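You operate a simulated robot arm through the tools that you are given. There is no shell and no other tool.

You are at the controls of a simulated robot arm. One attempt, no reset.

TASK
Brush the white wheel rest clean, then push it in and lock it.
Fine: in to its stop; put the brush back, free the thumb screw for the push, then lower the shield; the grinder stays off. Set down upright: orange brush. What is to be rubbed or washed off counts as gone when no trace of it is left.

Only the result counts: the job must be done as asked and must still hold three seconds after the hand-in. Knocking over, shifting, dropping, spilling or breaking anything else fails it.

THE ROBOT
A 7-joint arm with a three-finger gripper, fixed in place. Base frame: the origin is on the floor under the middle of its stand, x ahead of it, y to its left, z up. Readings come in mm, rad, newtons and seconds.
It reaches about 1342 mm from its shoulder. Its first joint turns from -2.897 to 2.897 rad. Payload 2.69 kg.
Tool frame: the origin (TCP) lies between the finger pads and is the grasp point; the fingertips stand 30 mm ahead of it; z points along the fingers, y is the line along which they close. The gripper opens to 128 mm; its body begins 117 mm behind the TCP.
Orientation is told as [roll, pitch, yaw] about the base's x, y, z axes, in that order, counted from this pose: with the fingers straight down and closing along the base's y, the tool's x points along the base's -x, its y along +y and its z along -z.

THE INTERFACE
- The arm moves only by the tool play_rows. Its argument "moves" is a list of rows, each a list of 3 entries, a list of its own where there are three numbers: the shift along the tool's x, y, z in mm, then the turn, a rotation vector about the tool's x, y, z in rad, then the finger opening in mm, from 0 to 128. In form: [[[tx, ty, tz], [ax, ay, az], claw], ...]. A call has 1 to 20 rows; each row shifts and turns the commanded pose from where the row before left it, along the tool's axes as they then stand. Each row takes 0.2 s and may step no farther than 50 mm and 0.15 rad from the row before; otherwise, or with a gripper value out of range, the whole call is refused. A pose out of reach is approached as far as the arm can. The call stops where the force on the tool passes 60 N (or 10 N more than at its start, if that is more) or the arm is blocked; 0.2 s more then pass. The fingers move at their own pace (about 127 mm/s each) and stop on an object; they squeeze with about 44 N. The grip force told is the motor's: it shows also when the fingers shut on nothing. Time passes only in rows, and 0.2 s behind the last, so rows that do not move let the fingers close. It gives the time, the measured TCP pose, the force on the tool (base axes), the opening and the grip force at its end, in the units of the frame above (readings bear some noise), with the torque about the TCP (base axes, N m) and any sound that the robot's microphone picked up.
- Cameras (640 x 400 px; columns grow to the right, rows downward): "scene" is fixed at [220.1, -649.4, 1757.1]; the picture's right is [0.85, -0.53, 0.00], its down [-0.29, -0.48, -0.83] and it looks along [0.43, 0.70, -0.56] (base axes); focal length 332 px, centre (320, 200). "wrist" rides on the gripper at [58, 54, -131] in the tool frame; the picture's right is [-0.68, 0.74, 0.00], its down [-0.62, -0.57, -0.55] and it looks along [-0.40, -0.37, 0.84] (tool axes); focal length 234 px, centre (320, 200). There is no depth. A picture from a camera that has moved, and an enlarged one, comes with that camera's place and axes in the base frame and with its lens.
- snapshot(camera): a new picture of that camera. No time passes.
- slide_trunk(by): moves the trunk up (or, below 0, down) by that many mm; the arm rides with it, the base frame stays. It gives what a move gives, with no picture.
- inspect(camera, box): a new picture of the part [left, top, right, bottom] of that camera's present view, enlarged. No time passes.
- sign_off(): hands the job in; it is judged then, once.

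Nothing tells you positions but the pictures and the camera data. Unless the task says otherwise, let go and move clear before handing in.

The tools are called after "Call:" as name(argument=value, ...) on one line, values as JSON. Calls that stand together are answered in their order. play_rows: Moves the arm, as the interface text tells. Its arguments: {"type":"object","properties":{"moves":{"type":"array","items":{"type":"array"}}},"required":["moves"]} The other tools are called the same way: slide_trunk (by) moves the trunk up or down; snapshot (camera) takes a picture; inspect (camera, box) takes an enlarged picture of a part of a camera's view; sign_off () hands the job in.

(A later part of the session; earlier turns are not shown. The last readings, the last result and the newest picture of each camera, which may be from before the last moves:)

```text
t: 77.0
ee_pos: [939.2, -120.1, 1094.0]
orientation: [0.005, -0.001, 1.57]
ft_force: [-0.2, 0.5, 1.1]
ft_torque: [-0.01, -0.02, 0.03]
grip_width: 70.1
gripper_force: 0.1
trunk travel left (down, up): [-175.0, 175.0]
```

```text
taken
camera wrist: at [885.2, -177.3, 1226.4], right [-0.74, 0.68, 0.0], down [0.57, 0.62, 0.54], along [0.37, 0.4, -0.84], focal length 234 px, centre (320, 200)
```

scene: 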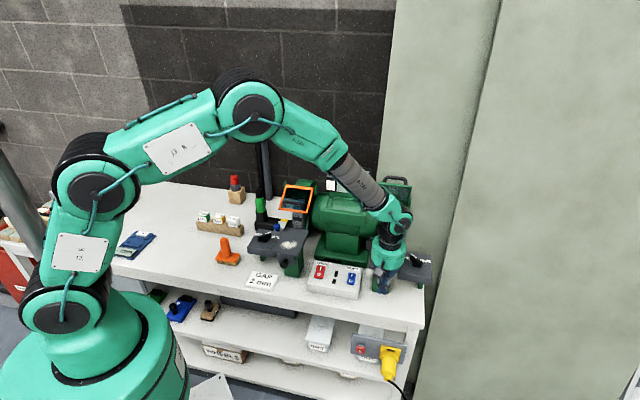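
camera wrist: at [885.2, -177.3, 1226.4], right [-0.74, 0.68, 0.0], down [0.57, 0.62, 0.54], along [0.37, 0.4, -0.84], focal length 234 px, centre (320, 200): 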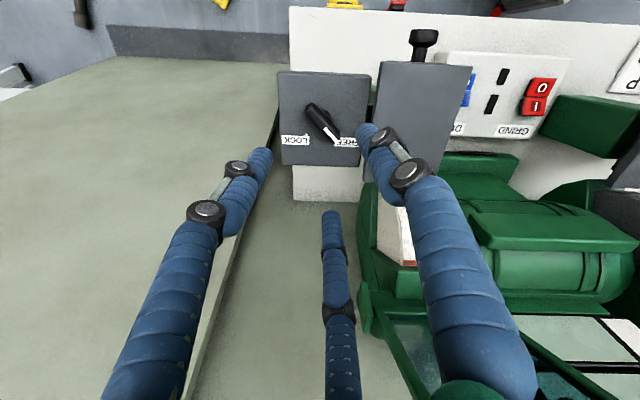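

Call:
play_rows(moves=[[[1.2, 2.5, 45], [0, 0, 0], 70], [[0, 0, 45], [0, 0, 0], 70], [[0, 0, 25], [0, 0, 0], 70], [[0, 0, 12], [0, 0, 0], 70], [[0, 0, 7], [0, 0, 0], 70], [[0, 0, 0], [0, 0, 0], 70]])

Call:
inspect(camera="wrist", box=[240, 80, 420, 240])

Call:
inspect(camera="scene", box=[390, 230, 450, 290])

```text
t: 78.4
ee_pos: [934.2, -120.7, 962.7]
orientation: [0.005, 0.0, 1.573]
ft_force: [0.4, 0.7, 0.0]
ft_torque: [0.0, 0.01, -0.01]
grip_width: 69.9
gripper_force: 0.1
trunk travel left (down, up): [-175.0, 175.0]
```

```text
2.50 times, centred on (330, 160) of wrist
camera zoom: at [880.3, -177.9, 1095.1], right [-0.74, 0.68, 0.0], down [0.57, 0.62, 0.54], along [0.37, 0.4, -0.84], focal length 585 px, centre (295, 300)
```

zoom: 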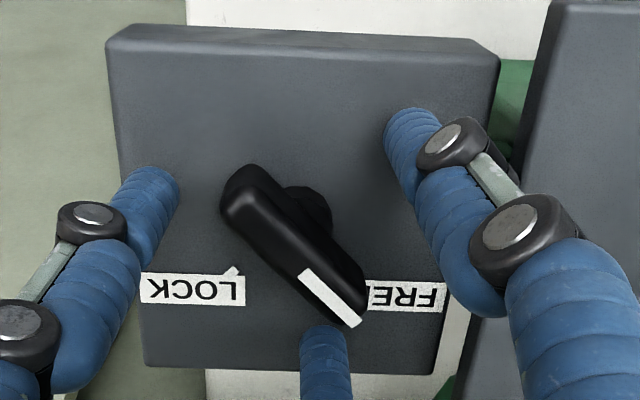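

```text
6.67 times, centred on (420, 260) of scene
camera zoom: at [220.1, -649.4, 1757.1], right [0.85, -0.53, 0.0], down [-0.29, -0.48, -0.83], along [0.43, 0.7, -0.56], focal length 2216 px, centre (-347, -200)
```

zoom: 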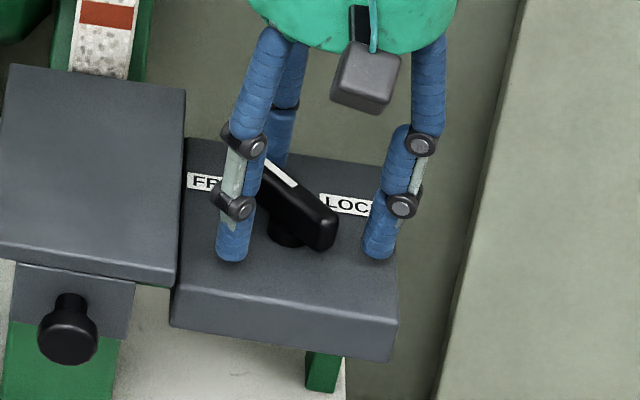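

Call:
play_rows(moves=[[[0, -3, 3], [0, 0, 0], 70], [[0, 0, 0], [0, 0, 0], 50], [[0, 0, 0], [0, 0, 0], 35], [[0, 0, 0], [0, 0, 0], 20], [[0, 0, 0], [0, 0, 0], 0], [[0, 0, 0], [0, 0, 0], 0], [[0, 0, 0], [0, 0, 0], 0]])

```text
t: 80.0
ee_pos: [937.1, -120.4, 960.7]
orientation: [0.005, 0.0, 1.571]
ft_force: [6.2, 0.1, 0.8]
ft_torque: [-0.02, -0.19, -0.02]
grip_width: 28.3
gripper_force: 44.7
trunk travel left (down, up): [-175.0, 175.0]
```

The grip is balanced. I'll turn it clockwise back toward LOCK.

Call:
play_rows(moves=[[[0.3, 0, 0], [0, 0, 0.1], 0], [[0.3, 0, 0], [0, 0, 0.1], 0], [[0.3, 0, 0], [0, 0, 0.1], 0], [[0.3, 0, 0], [0, 0, 0.1], 0], [[0.3, 0, 0], [0, 0, 0.1], 0], [[0.3, 0, 0], [0, 0, 0.1], 0], [[0, 0, 0], [0, 0, 0], 0]])

```text
t: 81.6
ee_pos: [935.2, -122.5, 959.9]
orientation: [0.006, 0.002, 0.97]
ft_force: [5.7, -2.3, 1.5]
ft_torque: [0.14, -0.26, 0.01]
grip_width: 28.4
gripper_force: 45.4
trunk travel left (down, up): [-175.0, 175.0]
```

Call:
play_rows(moves=[[[0.3, 0, 0], [0, 0, 0.1], 0], [[0.3, 0, 0], [0, 0, 0.1], 0], [[0.3, 0, 0], [0, 0, 0.1], 0], [[0.3, 0, 0], [0, 0, 0.1], 0], [[0.3, 0, 0], [0, 0, 0.1], 0], [[0.3, 0, 0], [0, 0, 0.1], 0], [[0.3, 0, 0], [0, 0, 0.1], 0], [[0.3, 0, 0], [0, 0, 0.1], 0], [[0.3, 0, 0], [0, 0, 0.1], 0], [[0, 0, 0], [0, 0, 0], 0]])

```text
t: 83.8
ee_pos: [933.2, -123.4, 960.6]
orientation: [0.001, 0.009, 0.068]
ft_force: [-10.4, -2.8, -2.0]
ft_torque: [-0.08, 0.23, 0.04]
grip_width: 28.2
gripper_force: 44.7
trunk travel left (down, up): [-175.0, 175.0]
```

Call:
play_rows(moves=[[[0.2, 0, 0], [0, 0, 0.07], 0], [[0, 0, 0], [0, 0, 0.04], 0], [[0, 0, 0], [0, 0, 0], 0]])

Call:
inspect(camera="wrist", box=[240, 80, 420, 240])

Call:
inspect(camera="scene", box=[390, 230, 450, 290])

```text
t: 84.6
ee_pos: [931.6, -123.4, 960.5]
orientation: [0.0, 0.009, -0.039]
ft_force: [-15.9, 2.0, -1.7]
ft_torque: [0.31, 0.75, 0.4]
grip_width: 28.2
gripper_force: 44.9
trunk travel left (down, up): [-175.0, 175.0]
```

```text
2.50 times, centred on (330, 160) of wrist
camera zoom: at [876.6, -66.5, 1092.4], right [0.7, 0.71, -0.01], down [0.6, -0.59, 0.54], along [0.38, -0.39, -0.84], focal length 585 px, centre (295, 300)
```

zoom: 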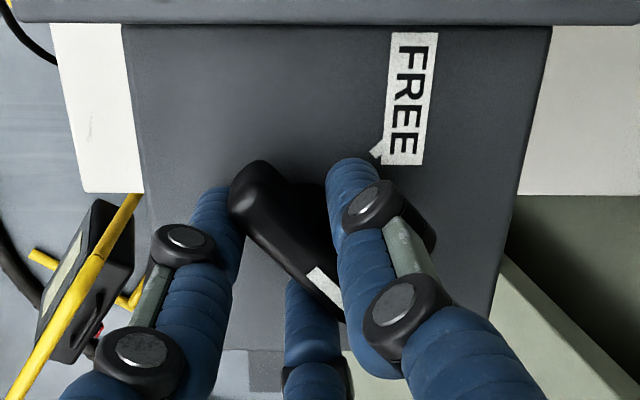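

```text
6.67 times, centred on (420, 260) of scene
camera zoom: at [220.1, -649.4, 1757.1], right [0.85, -0.53, 0.0], down [-0.29, -0.48, -0.83], along [0.43, 0.7, -0.56], focal length 2216 px, centre (-347, -200)
```

zoom: 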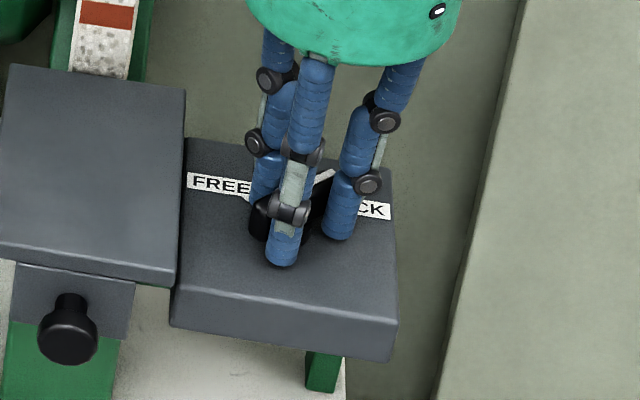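

The torque rose again at the LOCK stop. I'll ease off, release and rise.

Call:
play_rows(moves=[[[0, 0, 0], [0, 0, -0.035], 0], [[0, 0, 0], [0, 0, 0], 35], [[0, 0, 0], [0, 0, 0], 50], [[0, 0, 0], [0, 0, 0], 70], [[0, 0, 0], [0, 0, 0], 70], [[0, 0, -15], [0, 0, 0], 70], [[0, 0, -40], [0, 0, 0], 70], [[0, 0, -45], [0, 0, 0], 70], [[0, 0, -45], [0, 0, 0], 70], [[0, 0, -45], [0, 0, 0], 70], [[0, 0, 0], [0, 0, 0], 70]])

Call:
inspect(camera="scene", box=[360, 220, 440, 300])

Call:
snapshot(camera="wrist")

```text
t: 87.0
ee_pos: [932.5, -124.9, 1151.7]
orientation: [0.0, 0.004, -0.003]
ft_force: [0.0, -0.3, -0.1]
ft_torque: [-0.01, -0.01, -0.04]
grip_width: 70.0
gripper_force: 0.1
trunk travel left (down, up): [-175.0, 175.0]
```

```text
5.00 times, centred on (400, 260) of scene
camera zoom: at [220.1, -649.4, 1757.1], right [0.85, -0.53, 0.0], down [-0.29, -0.48, -0.83], along [0.43, 0.7, -0.56], focal length 1662 px, centre (-80, -100)
```

zoom: 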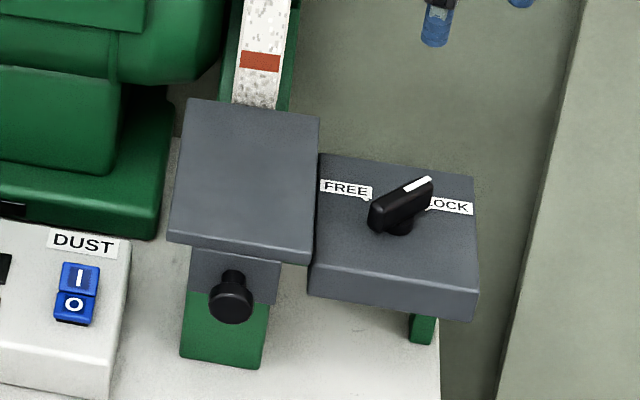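

```text
taken
camera wrist: at [873.9, -69.9, 1283.1], right [0.68, 0.73, 0.0], down [0.62, -0.57, 0.55], along [0.4, -0.37, -0.84], focal length 234 px, centre (320, 200)
```

wrist: 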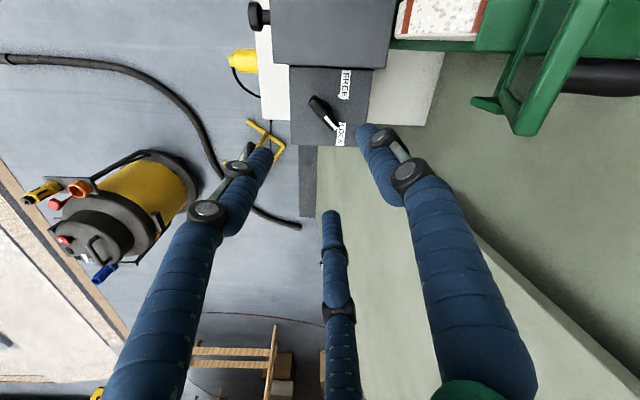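

The lever is back at LOCK and the rest is in. Next comes the shield: it is raised and leans forward, with its handle bar near (933, 28, 1198). I'll rise, turn the closed hand, and go above and behind the handle.

Call:
play_rows(moves=[[[0, 0, -45], [0, 0, -0.131], 40], [[0, 0, -45], [0, 0, -0.131], 20], [[0, 0, -45], [0, 0, -0.131], 0], [[0, 0, -35], [0, 0, -0.131], 0], [[0, 0, 0], [0, 0, -0.131], 0], [[0, 0, 0], [0, 0, -0.131], 0], [[0, 0, 0], [0, 0, -0.131], 0], [[0, 0, 0], [0, 0, -0.131], 0], [[0, 0, 0], [0, 0, -0.131], 0], [[0, 0, 0], [0, 0, -0.131], 0], [[0, 0, 0], [0, 0, 0], 0]])

Call:
snapshot(camera="wrist")

Call:
snapshot(camera="scene")

```text
t: 89.4
ee_pos: [935.7, -125.1, 1321.8]
orientation: [0.004, 0.001, 1.309]
ft_force: [0.0, 0.3, -0.4]
ft_torque: [0.02, -0.02, 0.05]
grip_width: 2.1
gripper_force: 31.0
trunk travel left (down, up): [-175.0, 175.0]
```

```text
taken
camera wrist: at [869.1, -165.3, 1452.5], right [-0.54, 0.84, 0.0], down [0.71, 0.45, 0.54], along [0.46, 0.29, -0.84], focal length 234 px, centre (320, 200)
```

wrist: 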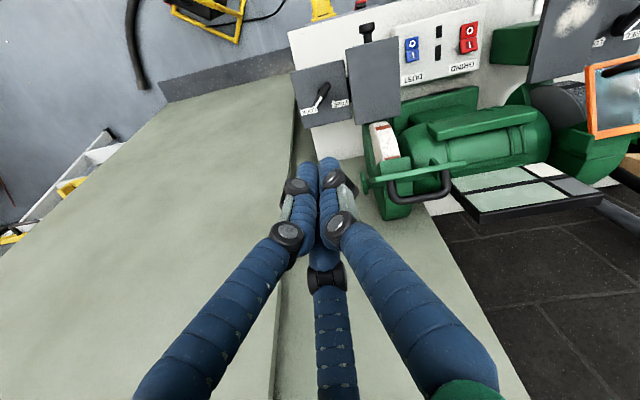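

```text
taken
```

scene: 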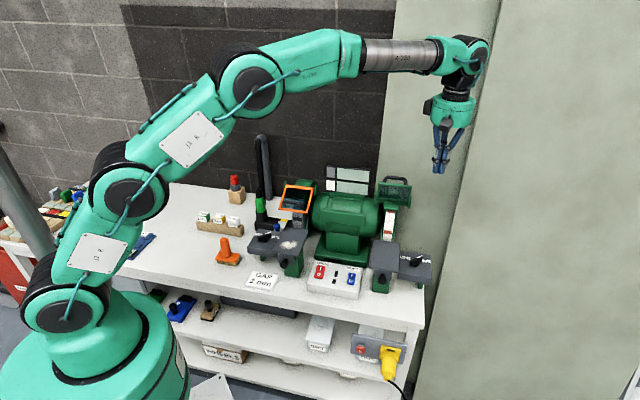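

Call:
inspect(camera="wrist", box=[340, 100, 480, 230])

Call:
inspect(camera="scene", box=[360, 165, 430, 225])

Call:
inspect(camera="scene", box=[270, 160, 350, 230])

```text
3.08 times, centred on (410, 165) of wrist
camera zoom: at [869.1, -165.3, 1452.5], right [-0.54, 0.84, 0.0], down [0.71, 0.45, 0.54], along [0.46, 0.29, -0.84], focal length 720 px, centre (43, 308)
```

zoom: 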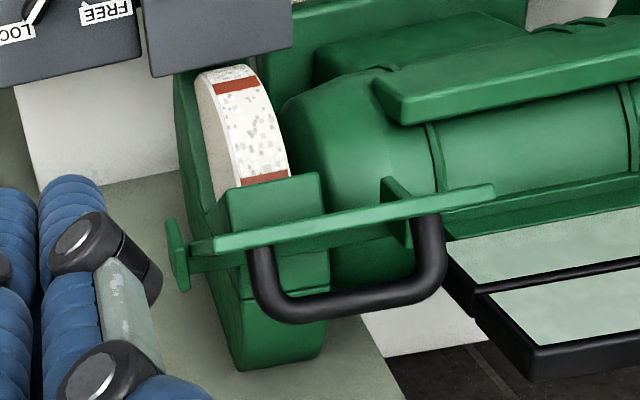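

```text
6.67 times, centred on (395, 195) of scene
camera zoom: at [220.1, -649.4, 1757.1], right [0.85, -0.53, 0.0], down [-0.29, -0.48, -0.83], along [0.43, 0.7, -0.56], focal length 2216 px, centre (-180, 233)
```

zoom: 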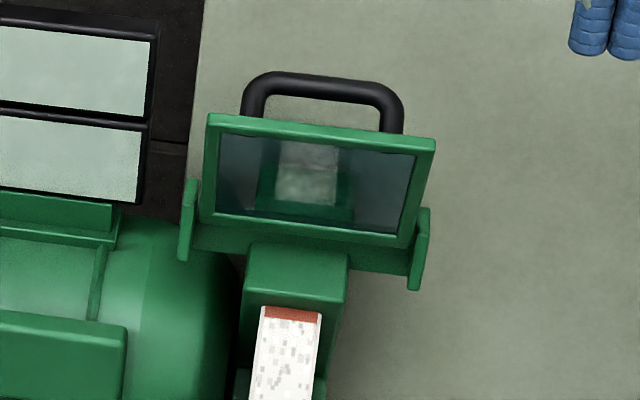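

```text
5.71 times, centred on (310, 195) of scene
camera zoom: at [220.1, -649.4, 1757.1], right [0.85, -0.53, 0.0], down [-0.29, -0.48, -0.83], along [0.43, 0.7, -0.56], focal length 1900 px, centre (377, 229)
```

zoom: 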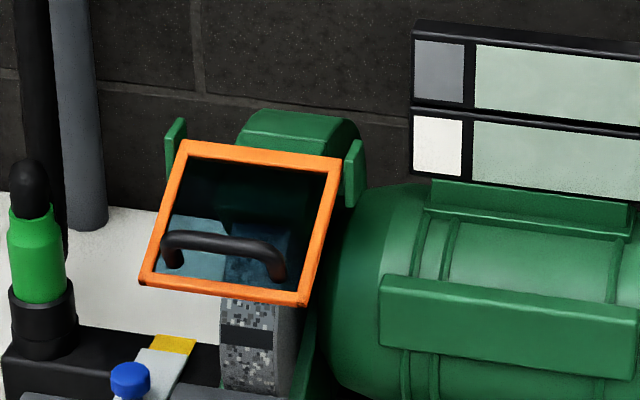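

The handle bar is confirmed at about (935, 30, 1195) and the frame top edge at n≈651. I'll move the closed fingers behind the bar and come down there.

Call:
play_rows(moves=[[[-39.1, 2.8, 0], [0, 0, 0], 0], [[-39.1, 2.8, 0], [0, 0, 0], 0], [[-39.1, 2.8, 0], [0, 0, 0], 0], [[-39.1, 2.8, 0], [0, 0, 0], 0], [[-39.3, 3, 0], [0, 0, 0], 0], [[0, 0, 0], [0, 0, 0], 0], [[0, 0, 0], [0, 0, 0], 0]])

Call:
snapshot(camera="wrist")

Call:
inspect(camera="scene", box=[340, 60, 460, 220])

```text
t: 91.0
ee_pos: [974.4, 69.2, 1322.1]
orientation: [0.006, 0.002, 1.308]
ft_force: [-0.2, 0.6, 0.0]
ft_torque: [0.05, -0.02, 0.01]
grip_width: 2.0
gripper_force: 31.1
trunk travel left (down, up): [-175.0, 175.0]
```

```text
taken
camera wrist: at [907.0, 28.7, 1454.5], right [-0.53, 0.85, 0.0], down [0.71, 0.45, 0.54], along [0.46, 0.29, -0.84], focal length 234 px, centre (320, 200)
```

wrist: 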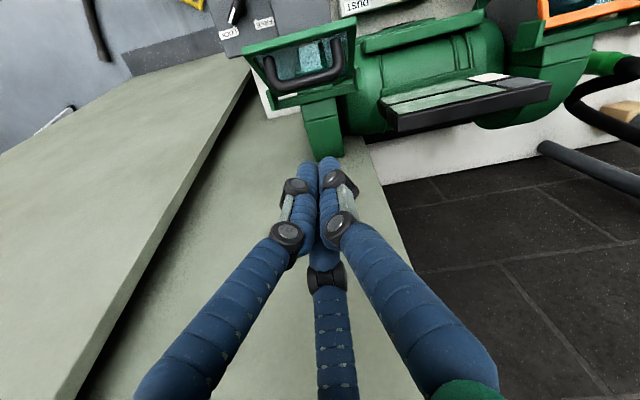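

```text
2.50 times, centred on (400, 140) of scene
camera zoom: at [220.1, -649.4, 1757.1], right [0.85, -0.53, 0.0], down [-0.29, -0.48, -0.83], along [0.43, 0.7, -0.56], focal length 831 px, centre (120, 350)
```

zoom: 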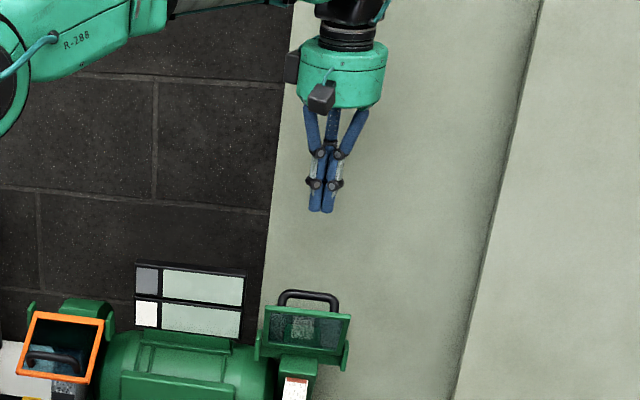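

Call:
play_rows(moves=[[[0, 0, 40], [0, 0, 0], 0], [[0, 0, 40], [0, 0, 0], 0], [[0, 0, 30], [0, 0, 0], 0], [[0, 0, 0], [0, 0, 0], 0]])

Call:
snapshot(camera="wrist")

Call:
inspect(camera="scene", box=[350, 120, 440, 220])

```text
t: 92.0
ee_pos: [974.1, 66.7, 1208.4]
orientation: [0.004, 0.002, 1.308]
ft_force: [-0.3, 0.1, 0.3]
ft_torque: [0.0, 0.02, 0.0]
grip_width: 2.0
gripper_force: 31.0
trunk travel left (down, up): [-175.0, 175.0]
```

```text
taken
camera wrist: at [906.9, 26.3, 1341.2], right [-0.53, 0.84, 0.0], down [0.71, 0.45, 0.54], along [0.46, 0.29, -0.84], focal length 234 px, centre (320, 200)
```

wrist: 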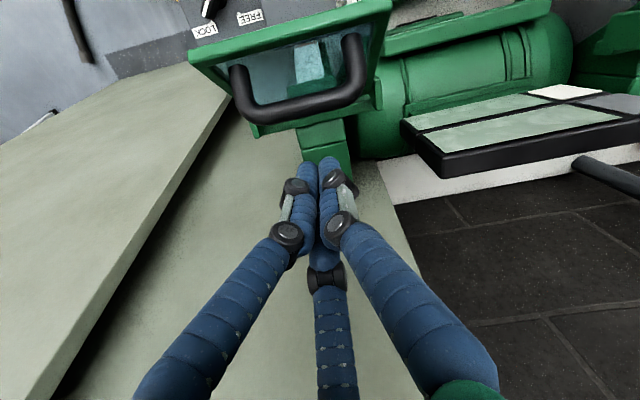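

```text
4.00 times, centred on (395, 170) of scene
camera zoom: at [220.1, -649.4, 1757.1], right [0.85, -0.53, 0.0], down [-0.29, -0.48, -0.83], along [0.43, 0.7, -0.56], focal length 1330 px, centre (20, 320)
```

zoom: 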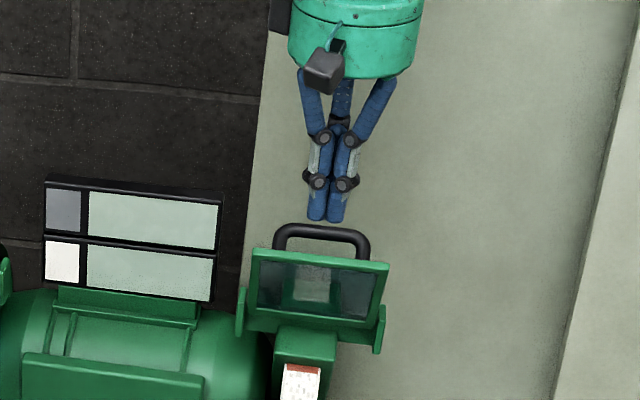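

The fingers are behind the bar. Next I'll push forward, toward the front of the bench, in small steps until contact.

Call:
play_rows(moves=[[[6.9, 4, 0], [0, 0, 0], 0], [[6.9, 4, 0], [0, 0, 0], 0], [[4.3, 2.5, 0], [0, 0, 0], 0], [[4.3, 2.5, 0], [0, 0, 0], 0], [[0, 0, 0], [0, 0, 0], 0]])

Call:
inspect(camera="scene", box=[350, 120, 440, 220])

Call:
inspect(camera="wrist", box=[170, 0, 450, 220])

```text
t: 93.2
ee_pos: [953.2, 49.6, 1209.8]
orientation: [0.008, 0.002, 1.307]
ft_force: [-0.3, -0.2, 0.0]
ft_torque: [0.05, 0.0, -0.03]
grip_width: 2.1
gripper_force: 31.5
trunk travel left (down, up): [-175.0, 175.0]
```

```text
4.00 times, centred on (395, 170) of scene
camera zoom: at [220.1, -649.4, 1757.1], right [0.85, -0.53, 0.0], down [-0.29, -0.48, -0.83], along [0.43, 0.7, -0.56], focal length 1330 px, centre (20, 320)
```

zoom: 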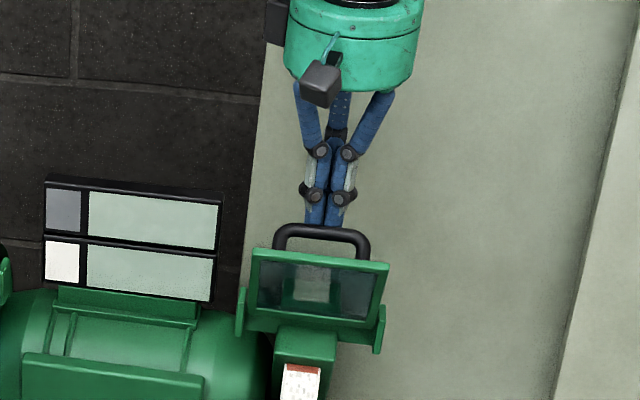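

```text
1.82 times, centred on (310, 110) of wrist
camera zoom: at [887.0, 8.5, 1342.0], right [-0.53, 0.85, 0.0], down [0.71, 0.45, 0.54], along [0.46, 0.29, -0.84], focal length 426 px, centre (338, 364)
```

zoom: 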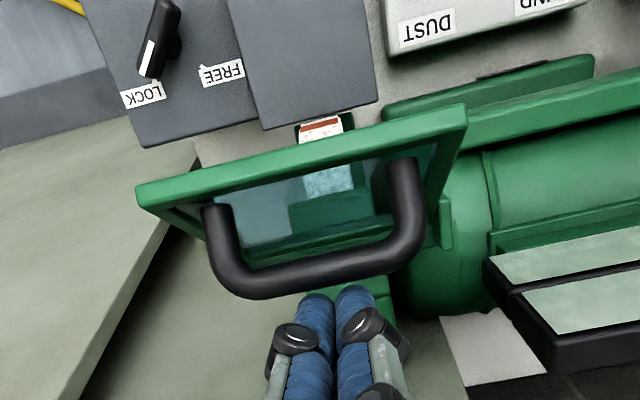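

Call:
play_rows(moves=[[[4, 2.3, 1], [0, 0, 0], 0], [[4, 2.3, 1.2], [0, 0, 0], 0], [[4, 2.3, 1.4], [0, 0, 0], 0], [[0, 0, 0], [0, 0, 0], 0]])

Call:
inspect(camera="wrist", box=[170, 0, 450, 220])

```text
t: 94.2
ee_pos: [944.2, 40.3, 1206.3]
orientation: [0.008, 0.001, 1.306]
ft_force: [-0.2, 0.4, 0.3]
ft_torque: [0.03, -0.01, 0.02]
grip_width: 2.1
gripper_force: 31.6
trunk travel left (down, up): [-175.0, 175.0]
```

```text
1.82 times, centred on (310, 110) of wrist
camera zoom: at [877.2, -0.4, 1338.3], right [-0.53, 0.84, 0.0], down [0.71, 0.45, 0.54], along [0.46, 0.29, -0.84], focal length 426 px, centre (338, 364)
```

zoom: 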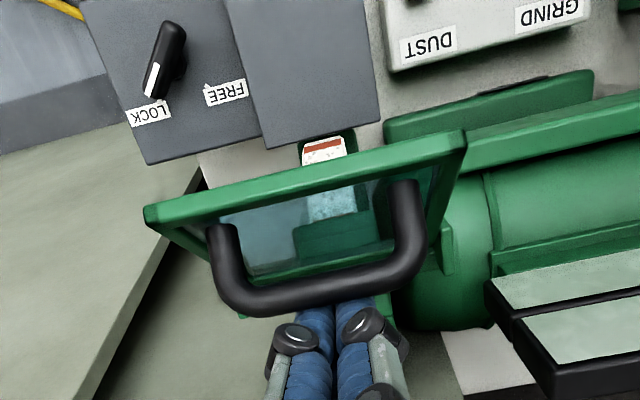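

Call:
play_rows(moves=[[[4, 2.3, 1.5], [0, 0, 0], 0], [[4, 2.3, 2], [0, 0, 0], 0], [[0, 0, 0], [0, 0, 0], 0]])

Call:
inspect(camera="wrist", box=[170, 0, 450, 220])

Call:
inspect(camera="scene", box=[350, 120, 440, 220])

```text
t: 95.0
ee_pos: [938.0, 33.5, 1203.8]
orientation: [0.006, 0.001, 1.307]
ft_force: [-0.1, -0.2, 0.5]
ft_torque: [-0.01, -0.02, 0.03]
grip_width: 2.1
gripper_force: 31.4
trunk travel left (down, up): [-175.0, 175.0]
```

```text
1.82 times, centred on (310, 110) of wrist
camera zoom: at [870.3, -7.2, 1335.3], right [-0.53, 0.85, 0.0], down [0.71, 0.45, 0.54], along [0.46, 0.29, -0.84], focal length 426 px, centre (338, 364)
```

zoom: 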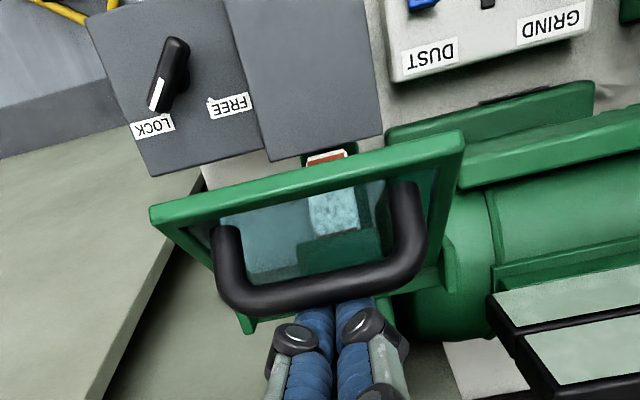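

```text
4.00 times, centred on (395, 170) of scene
camera zoom: at [220.1, -649.4, 1757.1], right [0.85, -0.53, 0.0], down [-0.29, -0.48, -0.83], along [0.43, 0.7, -0.56], focal length 1330 px, centre (20, 320)
```

zoom: 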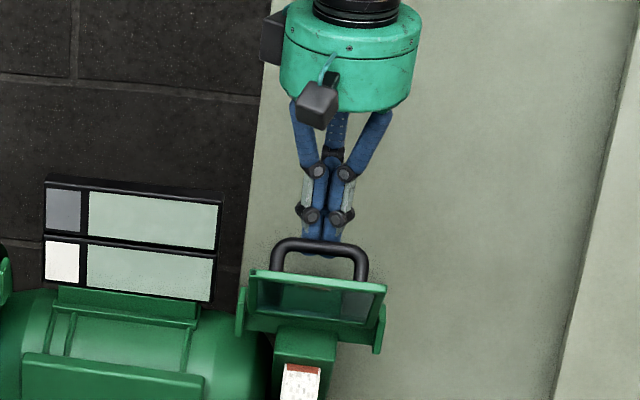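

The shield is rotating forward with very little force. I'll keep following its arc.

Call:
play_rows(moves=[[[4, 2.3, 3.3], [0, 0, 0], 0], [[4, 2.3, 3.3], [0, 0, 0], 0], [[4, 2.3, 3.5], [0, 0, 0], 0], [[4, 2.3, 3.7], [0, 0, 0], 0], [[3.3, 1.9, 3.3], [0, 0, 0], 0], [[3.3, 1.9, 3.3], [0, 0, 0], 0], [[3.3, 1.9, 3.5], [0, 0, 0], 0], [[0, 0, 0], [0, 0, 0], 0]])

Call:
inspect(camera="wrist", box=[170, 0, 450, 220])

Call:
inspect(camera="scene", box=[350, 120, 440, 220])

```text
t: 96.8
ee_pos: [916.6, 12.5, 1181.3]
orientation: [0.005, 0.001, 1.307]
ft_force: [0.3, -0.3, 0.3]
ft_torque: [0.01, 0.0, 0.0]
grip_width: 2.2
gripper_force: 31.3
trunk travel left (down, up): [-175.0, 175.0]
```

```text
1.82 times, centred on (310, 110) of wrist
camera zoom: at [849.5, -28.5, 1312.0], right [-0.53, 0.84, 0.0], down [0.71, 0.45, 0.54], along [0.46, 0.29, -0.84], focal length 426 px, centre (338, 364)
```

zoom: 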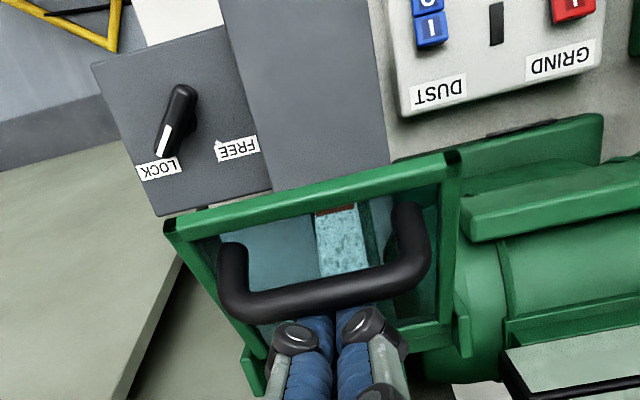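

```text
4.00 times, centred on (395, 170) of scene
camera zoom: at [220.1, -649.4, 1757.1], right [0.85, -0.53, 0.0], down [-0.29, -0.48, -0.83], along [0.43, 0.7, -0.56], focal length 1330 px, centre (20, 320)
```

zoom: 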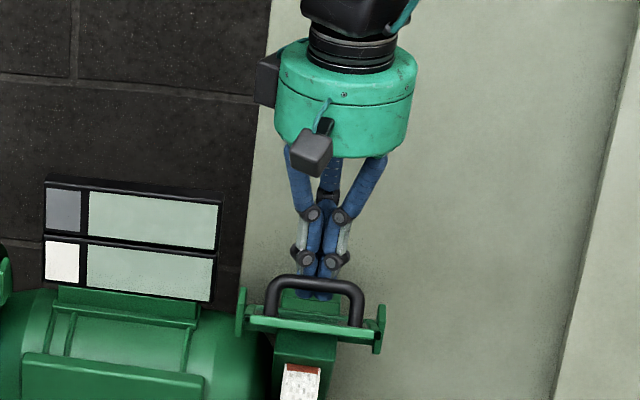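

Call:
play_rows(moves=[[[3, 1.75, 3.9], [0, 0, 0], 0], [[3, 1.75, 3.9], [0, 0, 0], 0], [[2.7, 1.55, 4], [0, 0, 0], 0], [[2.7, 1.55, 4], [0, 0, 0], 0], [[2.4, 1.4, 4], [0, 0, 0], 0], [[2.4, 1.4, 4], [0, 0, 0], 0], [[0, 0, 0], [0, 0, 0], 0]])

Call:
inspect(camera="wrist", box=[170, 0, 450, 220])

Call:
inspect(camera="scene", box=[350, 140, 440, 240])

```text
t: 98.4
ee_pos: [902.8, -0.2, 1155.8]
orientation: [0.006, 0.002, 1.307]
ft_force: [0.2, -0.4, -0.1]
ft_torque: [0.03, -0.01, 0.01]
grip_width: 2.2
gripper_force: 31.9
trunk travel left (down, up): [-175.0, 175.0]
```

```text
1.82 times, centred on (310, 110) of wrist
camera zoom: at [835.8, -41.5, 1287.5], right [-0.53, 0.85, 0.0], down [0.71, 0.45, 0.54], along [0.46, 0.29, -0.84], focal length 426 px, centre (338, 364)
```

zoom: 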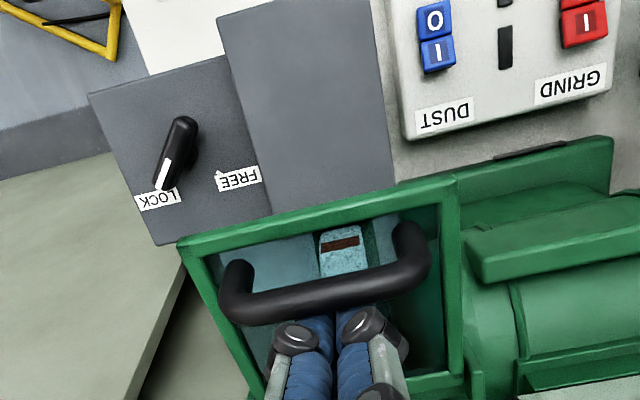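

```text
4.00 times, centred on (395, 190) of scene
camera zoom: at [220.1, -649.4, 1757.1], right [0.85, -0.53, 0.0], down [-0.29, -0.48, -0.83], along [0.43, 0.7, -0.56], focal length 1330 px, centre (20, 240)
```

zoom: 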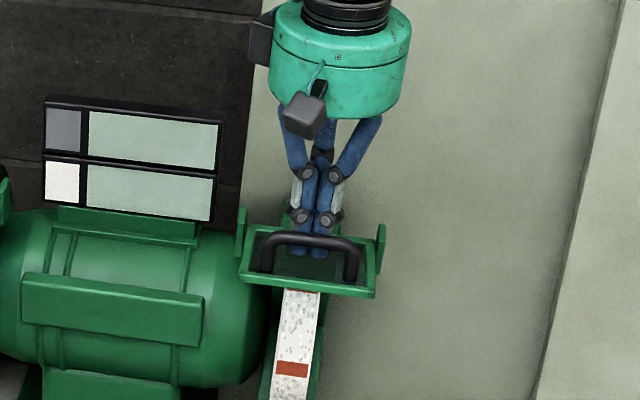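

The shield is most of the way down. Next I'll lift over the bar and press it down from above for the last part.

Call:
play_rows(moves=[[[-3.5, -2, 0], [0, 0, 0], 0], [[0, 0, -25], [0, 0, 0], 0], [[0, 0, -25], [0, 0, 0], 0], [[12, 7, 0], [0, 0, 0], 0], [[12, 7, 0], [0, 0, 0], 0], [[0, 0, 0], [0, 0, 0], 0]])

Call:
inspect(camera="wrist", box=[170, 0, 450, 220])

Call:
inspect(camera="scene", box=[350, 140, 440, 240])

```text
t: 99.8
ee_pos: [884.5, -17.9, 1206.6]
orientation: [0.006, 0.003, 1.306]
ft_force: [0.2, -1.5, 0.3]
ft_torque: [0.02, -0.05, 0.01]
grip_width: 2.1
gripper_force: 31.2
trunk travel left (down, up): [-175.0, 175.0]
```

```text
1.82 times, centred on (310, 110) of wrist
camera zoom: at [817.8, -58.4, 1337.7], right [-0.54, 0.84, 0.0], down [0.71, 0.45, 0.54], along [0.46, 0.29, -0.84], focal length 426 px, centre (338, 364)
```

zoom: 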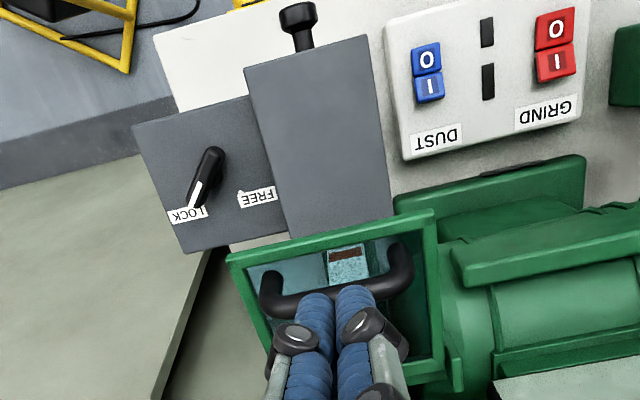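

```text
4.00 times, centred on (395, 190) of scene
camera zoom: at [220.1, -649.4, 1757.1], right [0.85, -0.53, 0.0], down [-0.29, -0.48, -0.83], along [0.43, 0.7, -0.56], focal length 1330 px, centre (20, 240)
```

zoom: 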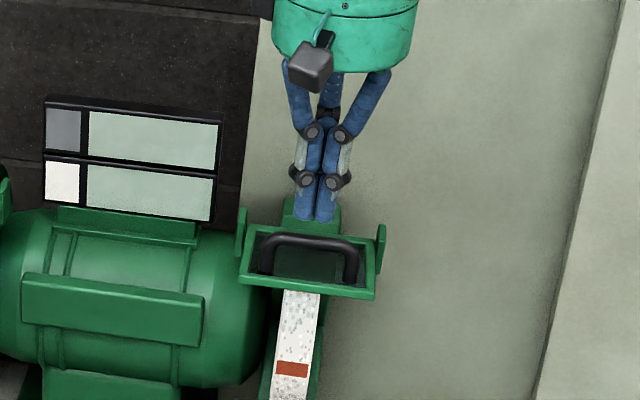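

Call:
play_rows(moves=[[[0, 0, 18], [0, 0, 0], 0], [[0, 0, 5], [0, 0, 0], 0], [[0.9, 0.5, 4], [0, 0, 0], 0], [[0.9, 0.5, 4], [0, 0, 0], 0], [[0, 0, 0], [0, 0, 0], 0]])

Call:
inspect(camera="wrist", box=[170, 0, 450, 220])

Call:
inspect(camera="scene", box=[350, 140, 440, 240])

```text
t: 101.0
ee_pos: [883.9, -18.7, 1174.7]
orientation: [0.005, 0.002, 1.308]
ft_force: [0.4, 0.7, -0.2]
ft_torque: [0.02, 0.0, -0.01]
grip_width: 2.2
gripper_force: 32.0
trunk travel left (down, up): [-175.0, 175.0]
```

```text
1.82 times, centred on (310, 110) of wrist
camera zoom: at [817.4, -59.9, 1306.9], right [-0.53, 0.84, 0.0], down [0.71, 0.45, 0.54], along [0.46, 0.29, -0.84], focal length 426 px, centre (338, 364)
```

zoom: 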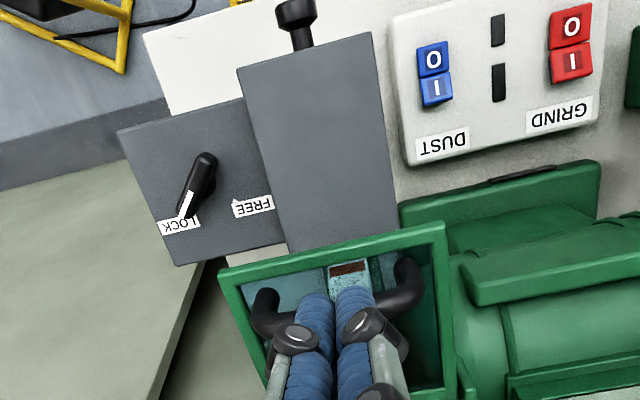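

```text
4.00 times, centred on (395, 190) of scene
camera zoom: at [220.1, -649.4, 1757.1], right [0.85, -0.53, 0.0], down [-0.29, -0.48, -0.83], along [0.43, 0.7, -0.56], focal length 1330 px, centre (20, 240)
```

zoom: 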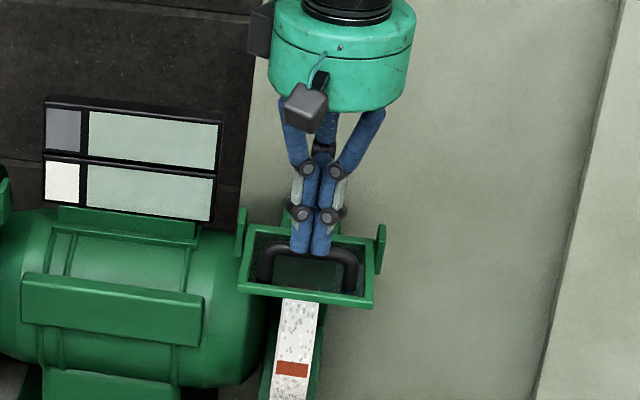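

Call:
play_rows(moves=[[[1.2, 0.7, 4], [0, 0, 0], 0], [[1.2, 0.7, 4], [0, 0, 0], 0], [[1, 0.6, 4], [0, 0, 0], 0], [[0.9, 0.5, 4], [0, 0, 0], 0], [[0.7, 0.4, 4], [0, 0, 0], 0], [[0.5, 0.3, 4], [0, 0, 0], 0], [[0, 0, 0], [0, 0, 0], 0]])

Call:
inspect(camera="wrist", box=[170, 0, 450, 220])

Call:
inspect(camera="scene", box=[350, 140, 440, 240])

```text
t: 102.6
ee_pos: [879.9, -24.2, 1151.4]
orientation: [0.006, 0.002, 1.308]
ft_force: [-0.2, -0.3, 0.1]
ft_torque: [0.01, -0.02, 0.03]
grip_width: 2.1
gripper_force: 31.7
trunk travel left (down, up): [-175.0, 175.0]
```

```text
1.82 times, centred on (310, 110) of wrist
camera zoom: at [812.8, -64.3, 1283.0], right [-0.53, 0.85, 0.0], down [0.71, 0.45, 0.54], along [0.46, 0.29, -0.84], focal length 426 px, centre (338, 364)
```

zoom: 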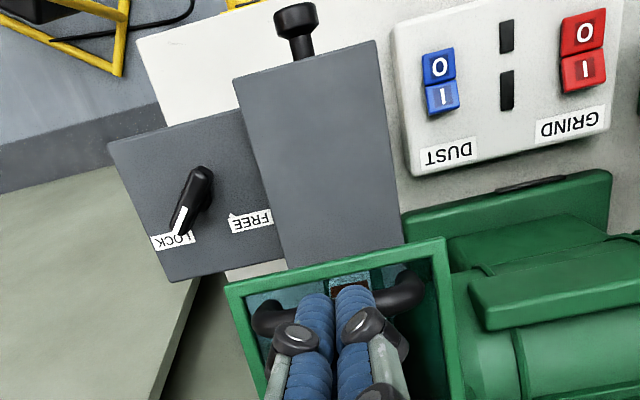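

```text
4.00 times, centred on (395, 190) of scene
camera zoom: at [220.1, -649.4, 1757.1], right [0.85, -0.53, 0.0], down [-0.29, -0.48, -0.83], along [0.43, 0.7, -0.56], focal length 1330 px, centre (20, 240)
```

zoom: 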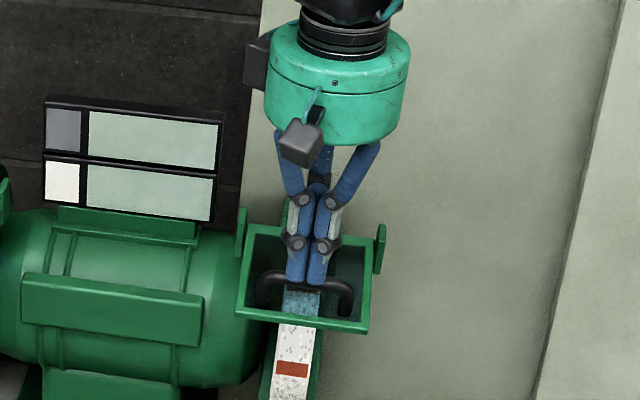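

Call:
play_rows(moves=[[[0.5, 0.3, 4], [0, 0, 0], 0], [[0.4, 0.2, 4], [0, 0, 0], 0], [[0.3, 0.2, 4], [0, 0, 0], 0], [[0.2, 0.1, 4], [0, 0, 0], 0], [[0, 0, 0], [0, 0, 0], 0]])

Call:
inspect(camera="scene", box=[350, 140, 440, 240])

```text
t: 103.8
ee_pos: [880.1, -24.3, 1134.4]
orientation: [0.007, 0.001, 1.308]
ft_force: [0.6, -0.1, 0.2]
ft_torque: [-0.02, 0.0, -0.02]
grip_width: 2.2
gripper_force: 32.2
trunk travel left (down, up): [-175.0, 175.0]
```

```text
4.00 times, centred on (395, 190) of scene
camera zoom: at [220.1, -649.4, 1757.1], right [0.85, -0.53, 0.0], down [-0.29, -0.48, -0.83], along [0.43, 0.7, -0.56], focal length 1330 px, centre (20, 240)
```

zoom: 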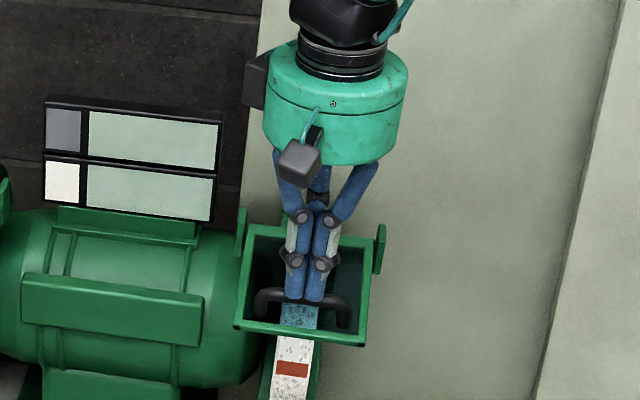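

Call:
play_rows(moves=[[[0, 0, 3], [0, 0, 0], 0], [[0, 0, 3], [0, 0, 0], 0], [[0, 0, 3], [0, 0, 0], 0], [[0, 0, 0], [0, 0, 0], 0]])

Call:
inspect(camera="scene", box=[350, 140, 440, 240])

```text
t: 104.8
ee_pos: [878.0, -24.9, 1126.3]
orientation: [0.004, 0.002, 1.309]
ft_force: [-2.7, -0.2, 12.2]
ft_torque: [0.13, 0.15, 0.04]
grip_width: 2.1
gripper_force: 31.4
trunk travel left (down, up): [-175.0, 175.0]
```

```text
4.00 times, centred on (395, 190) of scene
camera zoom: at [220.1, -649.4, 1757.1], right [0.85, -0.53, 0.0], down [-0.29, -0.48, -0.83], along [0.43, 0.7, -0.56], focal length 1330 px, centre (20, 240)
```

zoom: 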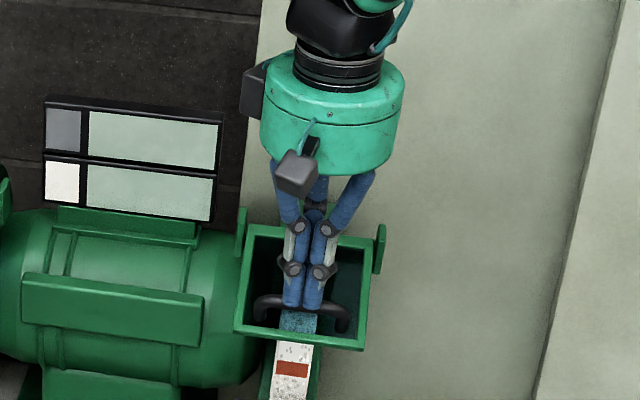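

Call:
play_rows(moves=[[[0, 0, 1.5], [0, 0, 0], 0], [[0, 0, 1.5], [0, 0, 0], 0], [[0, 0, 0], [0, 0, 0], 0]])

Call:
inspect(camera="wrist", box=[170, 0, 450, 220])

```text
t: 105.6
ee_pos: [878.8, -23.4, 1126.2]
orientation: [-0.001, 0.002, 1.308]
ft_force: [1.5, 1.3, 32.5]
ft_torque: [0.36, 0.17, -0.03]
grip_width: 5.8
gripper_force: 31.6
trunk travel left (down, up): [-175.0, 175.0]
```

```text
1.82 times, centred on (310, 110) of wrist
camera zoom: at [810.6, -65.4, 1257.9], right [-0.53, 0.84, 0.0], down [0.71, 0.45, 0.55], along [0.46, 0.29, -0.84], focal length 426 px, centre (338, 364)
```

zoom: 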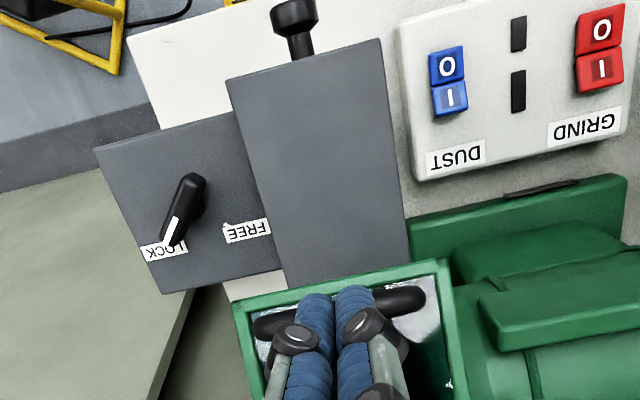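

The shield is at its lower stop (z force rises to 32 N without movement). I'll rise slowly and check that it stays down.

Call:
play_rows(moves=[[[0, 0, -3], [0, 0, 0], 2], [[0, 0, -5], [0, 0, 0], 2], [[0, 0, -15], [0, 0, 0], 0], [[0, 0, -40], [0, 0, 0], 0], [[0, 0, -45], [0, 0, 0], 0], [[0, 0, -45], [0, 0, 0], 0], [[20, 30, -30], [0, 0, 0], 0], [[20, 30, 0], [0, 0, 0], 0], [[20, 40, 0], [0, 0, 0], 0], [[20, 40, 0], [0, 0, 0], 0], [[0, 0, 0], [0, 0, 0], 0]])

Call:
inspect(camera="scene", box=[230, 160, 440, 300])

Call:
inspect(camera="scene", box=[350, 160, 440, 300])

Call:
snapshot(camera="wrist")

```text
t: 108.0
ee_pos: [720.0, -63.9, 1310.5]
orientation: [0.005, 0.002, 1.307]
ft_force: [-1.4, 0.1, 1.4]
ft_torque: [0.03, -0.1, -0.01]
grip_width: 1.8
gripper_force: 31.7
trunk travel left (down, up): [-175.0, 175.0]
```

```text
2.86 times, centred on (335, 230) of scene
camera zoom: at [220.1, -649.4, 1757.1], right [0.85, -0.53, 0.0], down [-0.29, -0.48, -0.83], along [0.43, 0.7, -0.56], focal length 950 px, centre (277, 114)
```

zoom: 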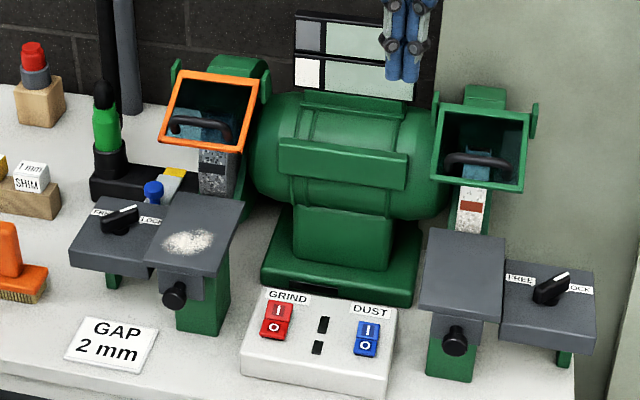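

```text
2.86 times, centred on (395, 230) of scene
camera zoom: at [220.1, -649.4, 1757.1], right [0.85, -0.53, 0.0], down [-0.29, -0.48, -0.83], along [0.43, 0.7, -0.56], focal length 950 px, centre (106, 114)
```

zoom: 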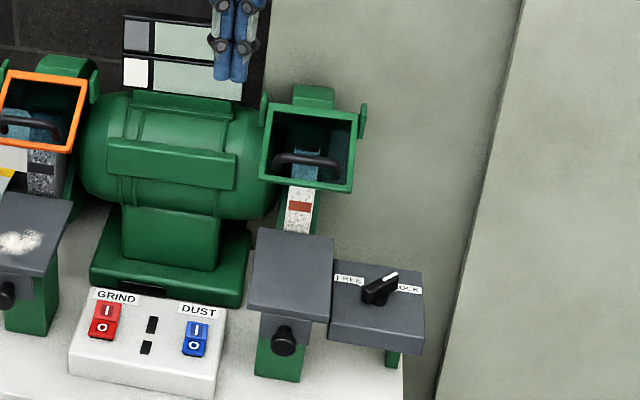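

```text
taken
camera wrist: at [652.8, -104.8, 1441.6], right [-0.53, 0.84, 0.0], down [0.71, 0.45, 0.54], along [0.46, 0.29, -0.84], focal length 234 px, centre (320, 200)
```

wrist: 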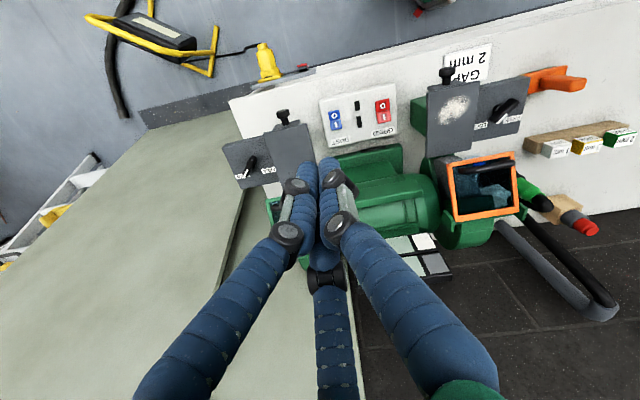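

The shield is down like the left one. I'll do a last check of the plate, the lever, the switches and the brush.

Call:
inspect(camera="scene", box=[370, 225, 440, 290])

Call:
inspect(camera="scene", box=[375, 235, 405, 265])

Call:
inspect(camera="scene", box=[300, 250, 370, 305])

Call:
inspect(camera="wrist", box=[210, 90, 350, 200])

Call:
inspect(camera="scene", box=[205, 225, 255, 275])

```text
6.15 times, centred on (405, 258) of scene
camera zoom: at [220.1, -649.4, 1757.1], right [0.85, -0.53, 0.0], down [-0.29, -0.48, -0.83], along [0.43, 0.7, -0.56], focal length 2046 px, centre (-203, -154)
```

zoom: 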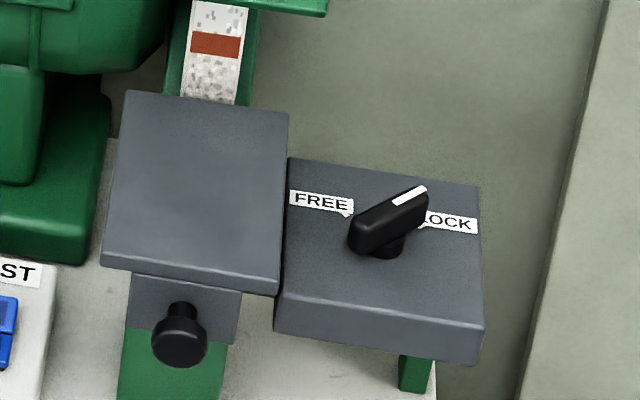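

```text
13.33 times, centred on (390, 250) of scene
camera zoom: at [220.1, -649.4, 1757.1], right [0.85, -0.53, 0.0], down [-0.29, -0.48, -0.83], along [0.43, 0.7, -0.56], focal length 4432 px, centre (-613, -467)
```

zoom: 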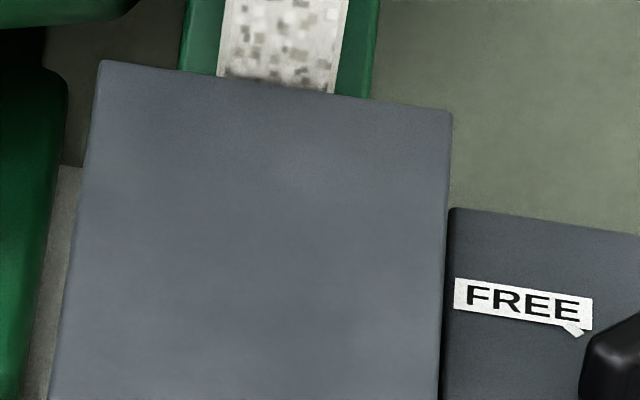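

```text
7.27 times, centred on (335, 278) of scene
camera zoom: at [220.1, -649.4, 1757.1], right [0.85, -0.53, 0.0], down [-0.29, -0.48, -0.83], along [0.43, 0.7, -0.56], focal length 2418 px, centre (211, -364)
```

zoom: 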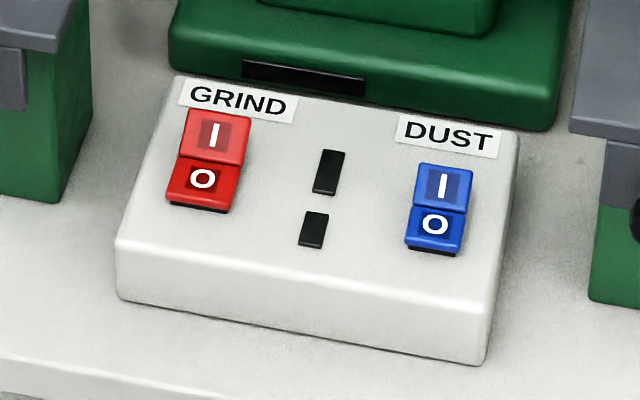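

```text
3.64 times, centred on (280, 145) of wrist
camera zoom: at [652.8, -104.8, 1441.6], right [-0.53, 0.84, 0.0], down [0.71, 0.45, 0.54], along [0.46, 0.29, -0.84], focal length 852 px, centre (466, 400)
```

zoom: 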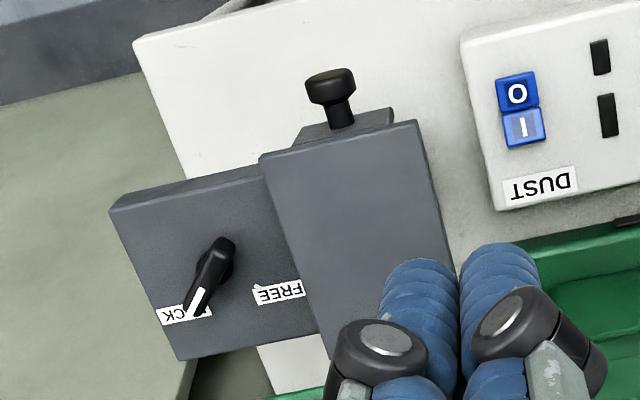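

```text
8.00 times, centred on (230, 250) of scene
camera zoom: at [220.1, -649.4, 1757.1], right [0.85, -0.53, 0.0], down [-0.29, -0.48, -0.83], along [0.43, 0.7, -0.56], focal length 2659 px, centre (1040, -200)
```

zoom: 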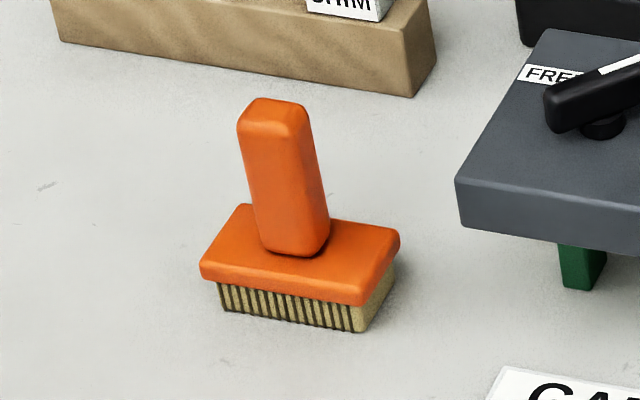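

Call:
inspect(camera="scene", box=[370, 245, 402, 275])

Call:
inspect(camera="wrist", box=[260, 115, 320, 165])

```text
13.33 times, centred on (386, 260) of scene
camera zoom: at [220.1, -649.4, 1757.1], right [0.85, -0.53, 0.0], down [-0.29, -0.48, -0.83], along [0.43, 0.7, -0.56], focal length 4432 px, centre (-560, -600)
```

zoom: 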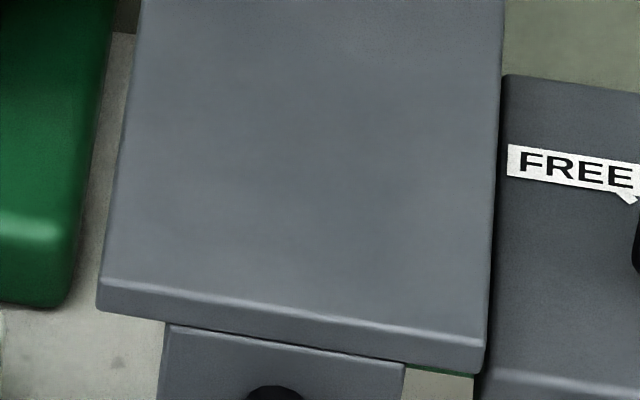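

```text
8.00 times, centred on (290, 140) of wrist
camera zoom: at [652.8, -104.8, 1441.6], right [-0.53, 0.84, 0.0], down [0.71, 0.45, 0.54], along [0.46, 0.29, -0.84], focal length 1873 px, centre (560, 680)
```

zoom: 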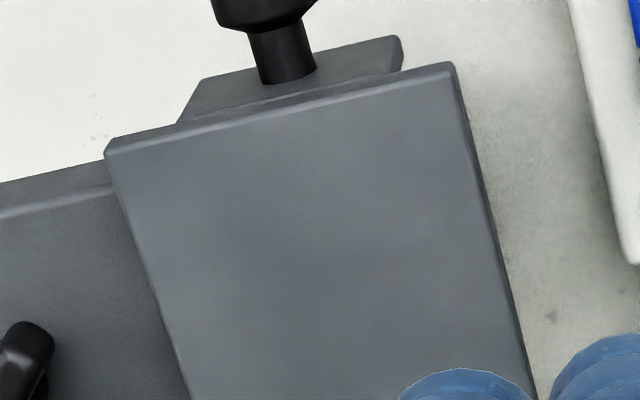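

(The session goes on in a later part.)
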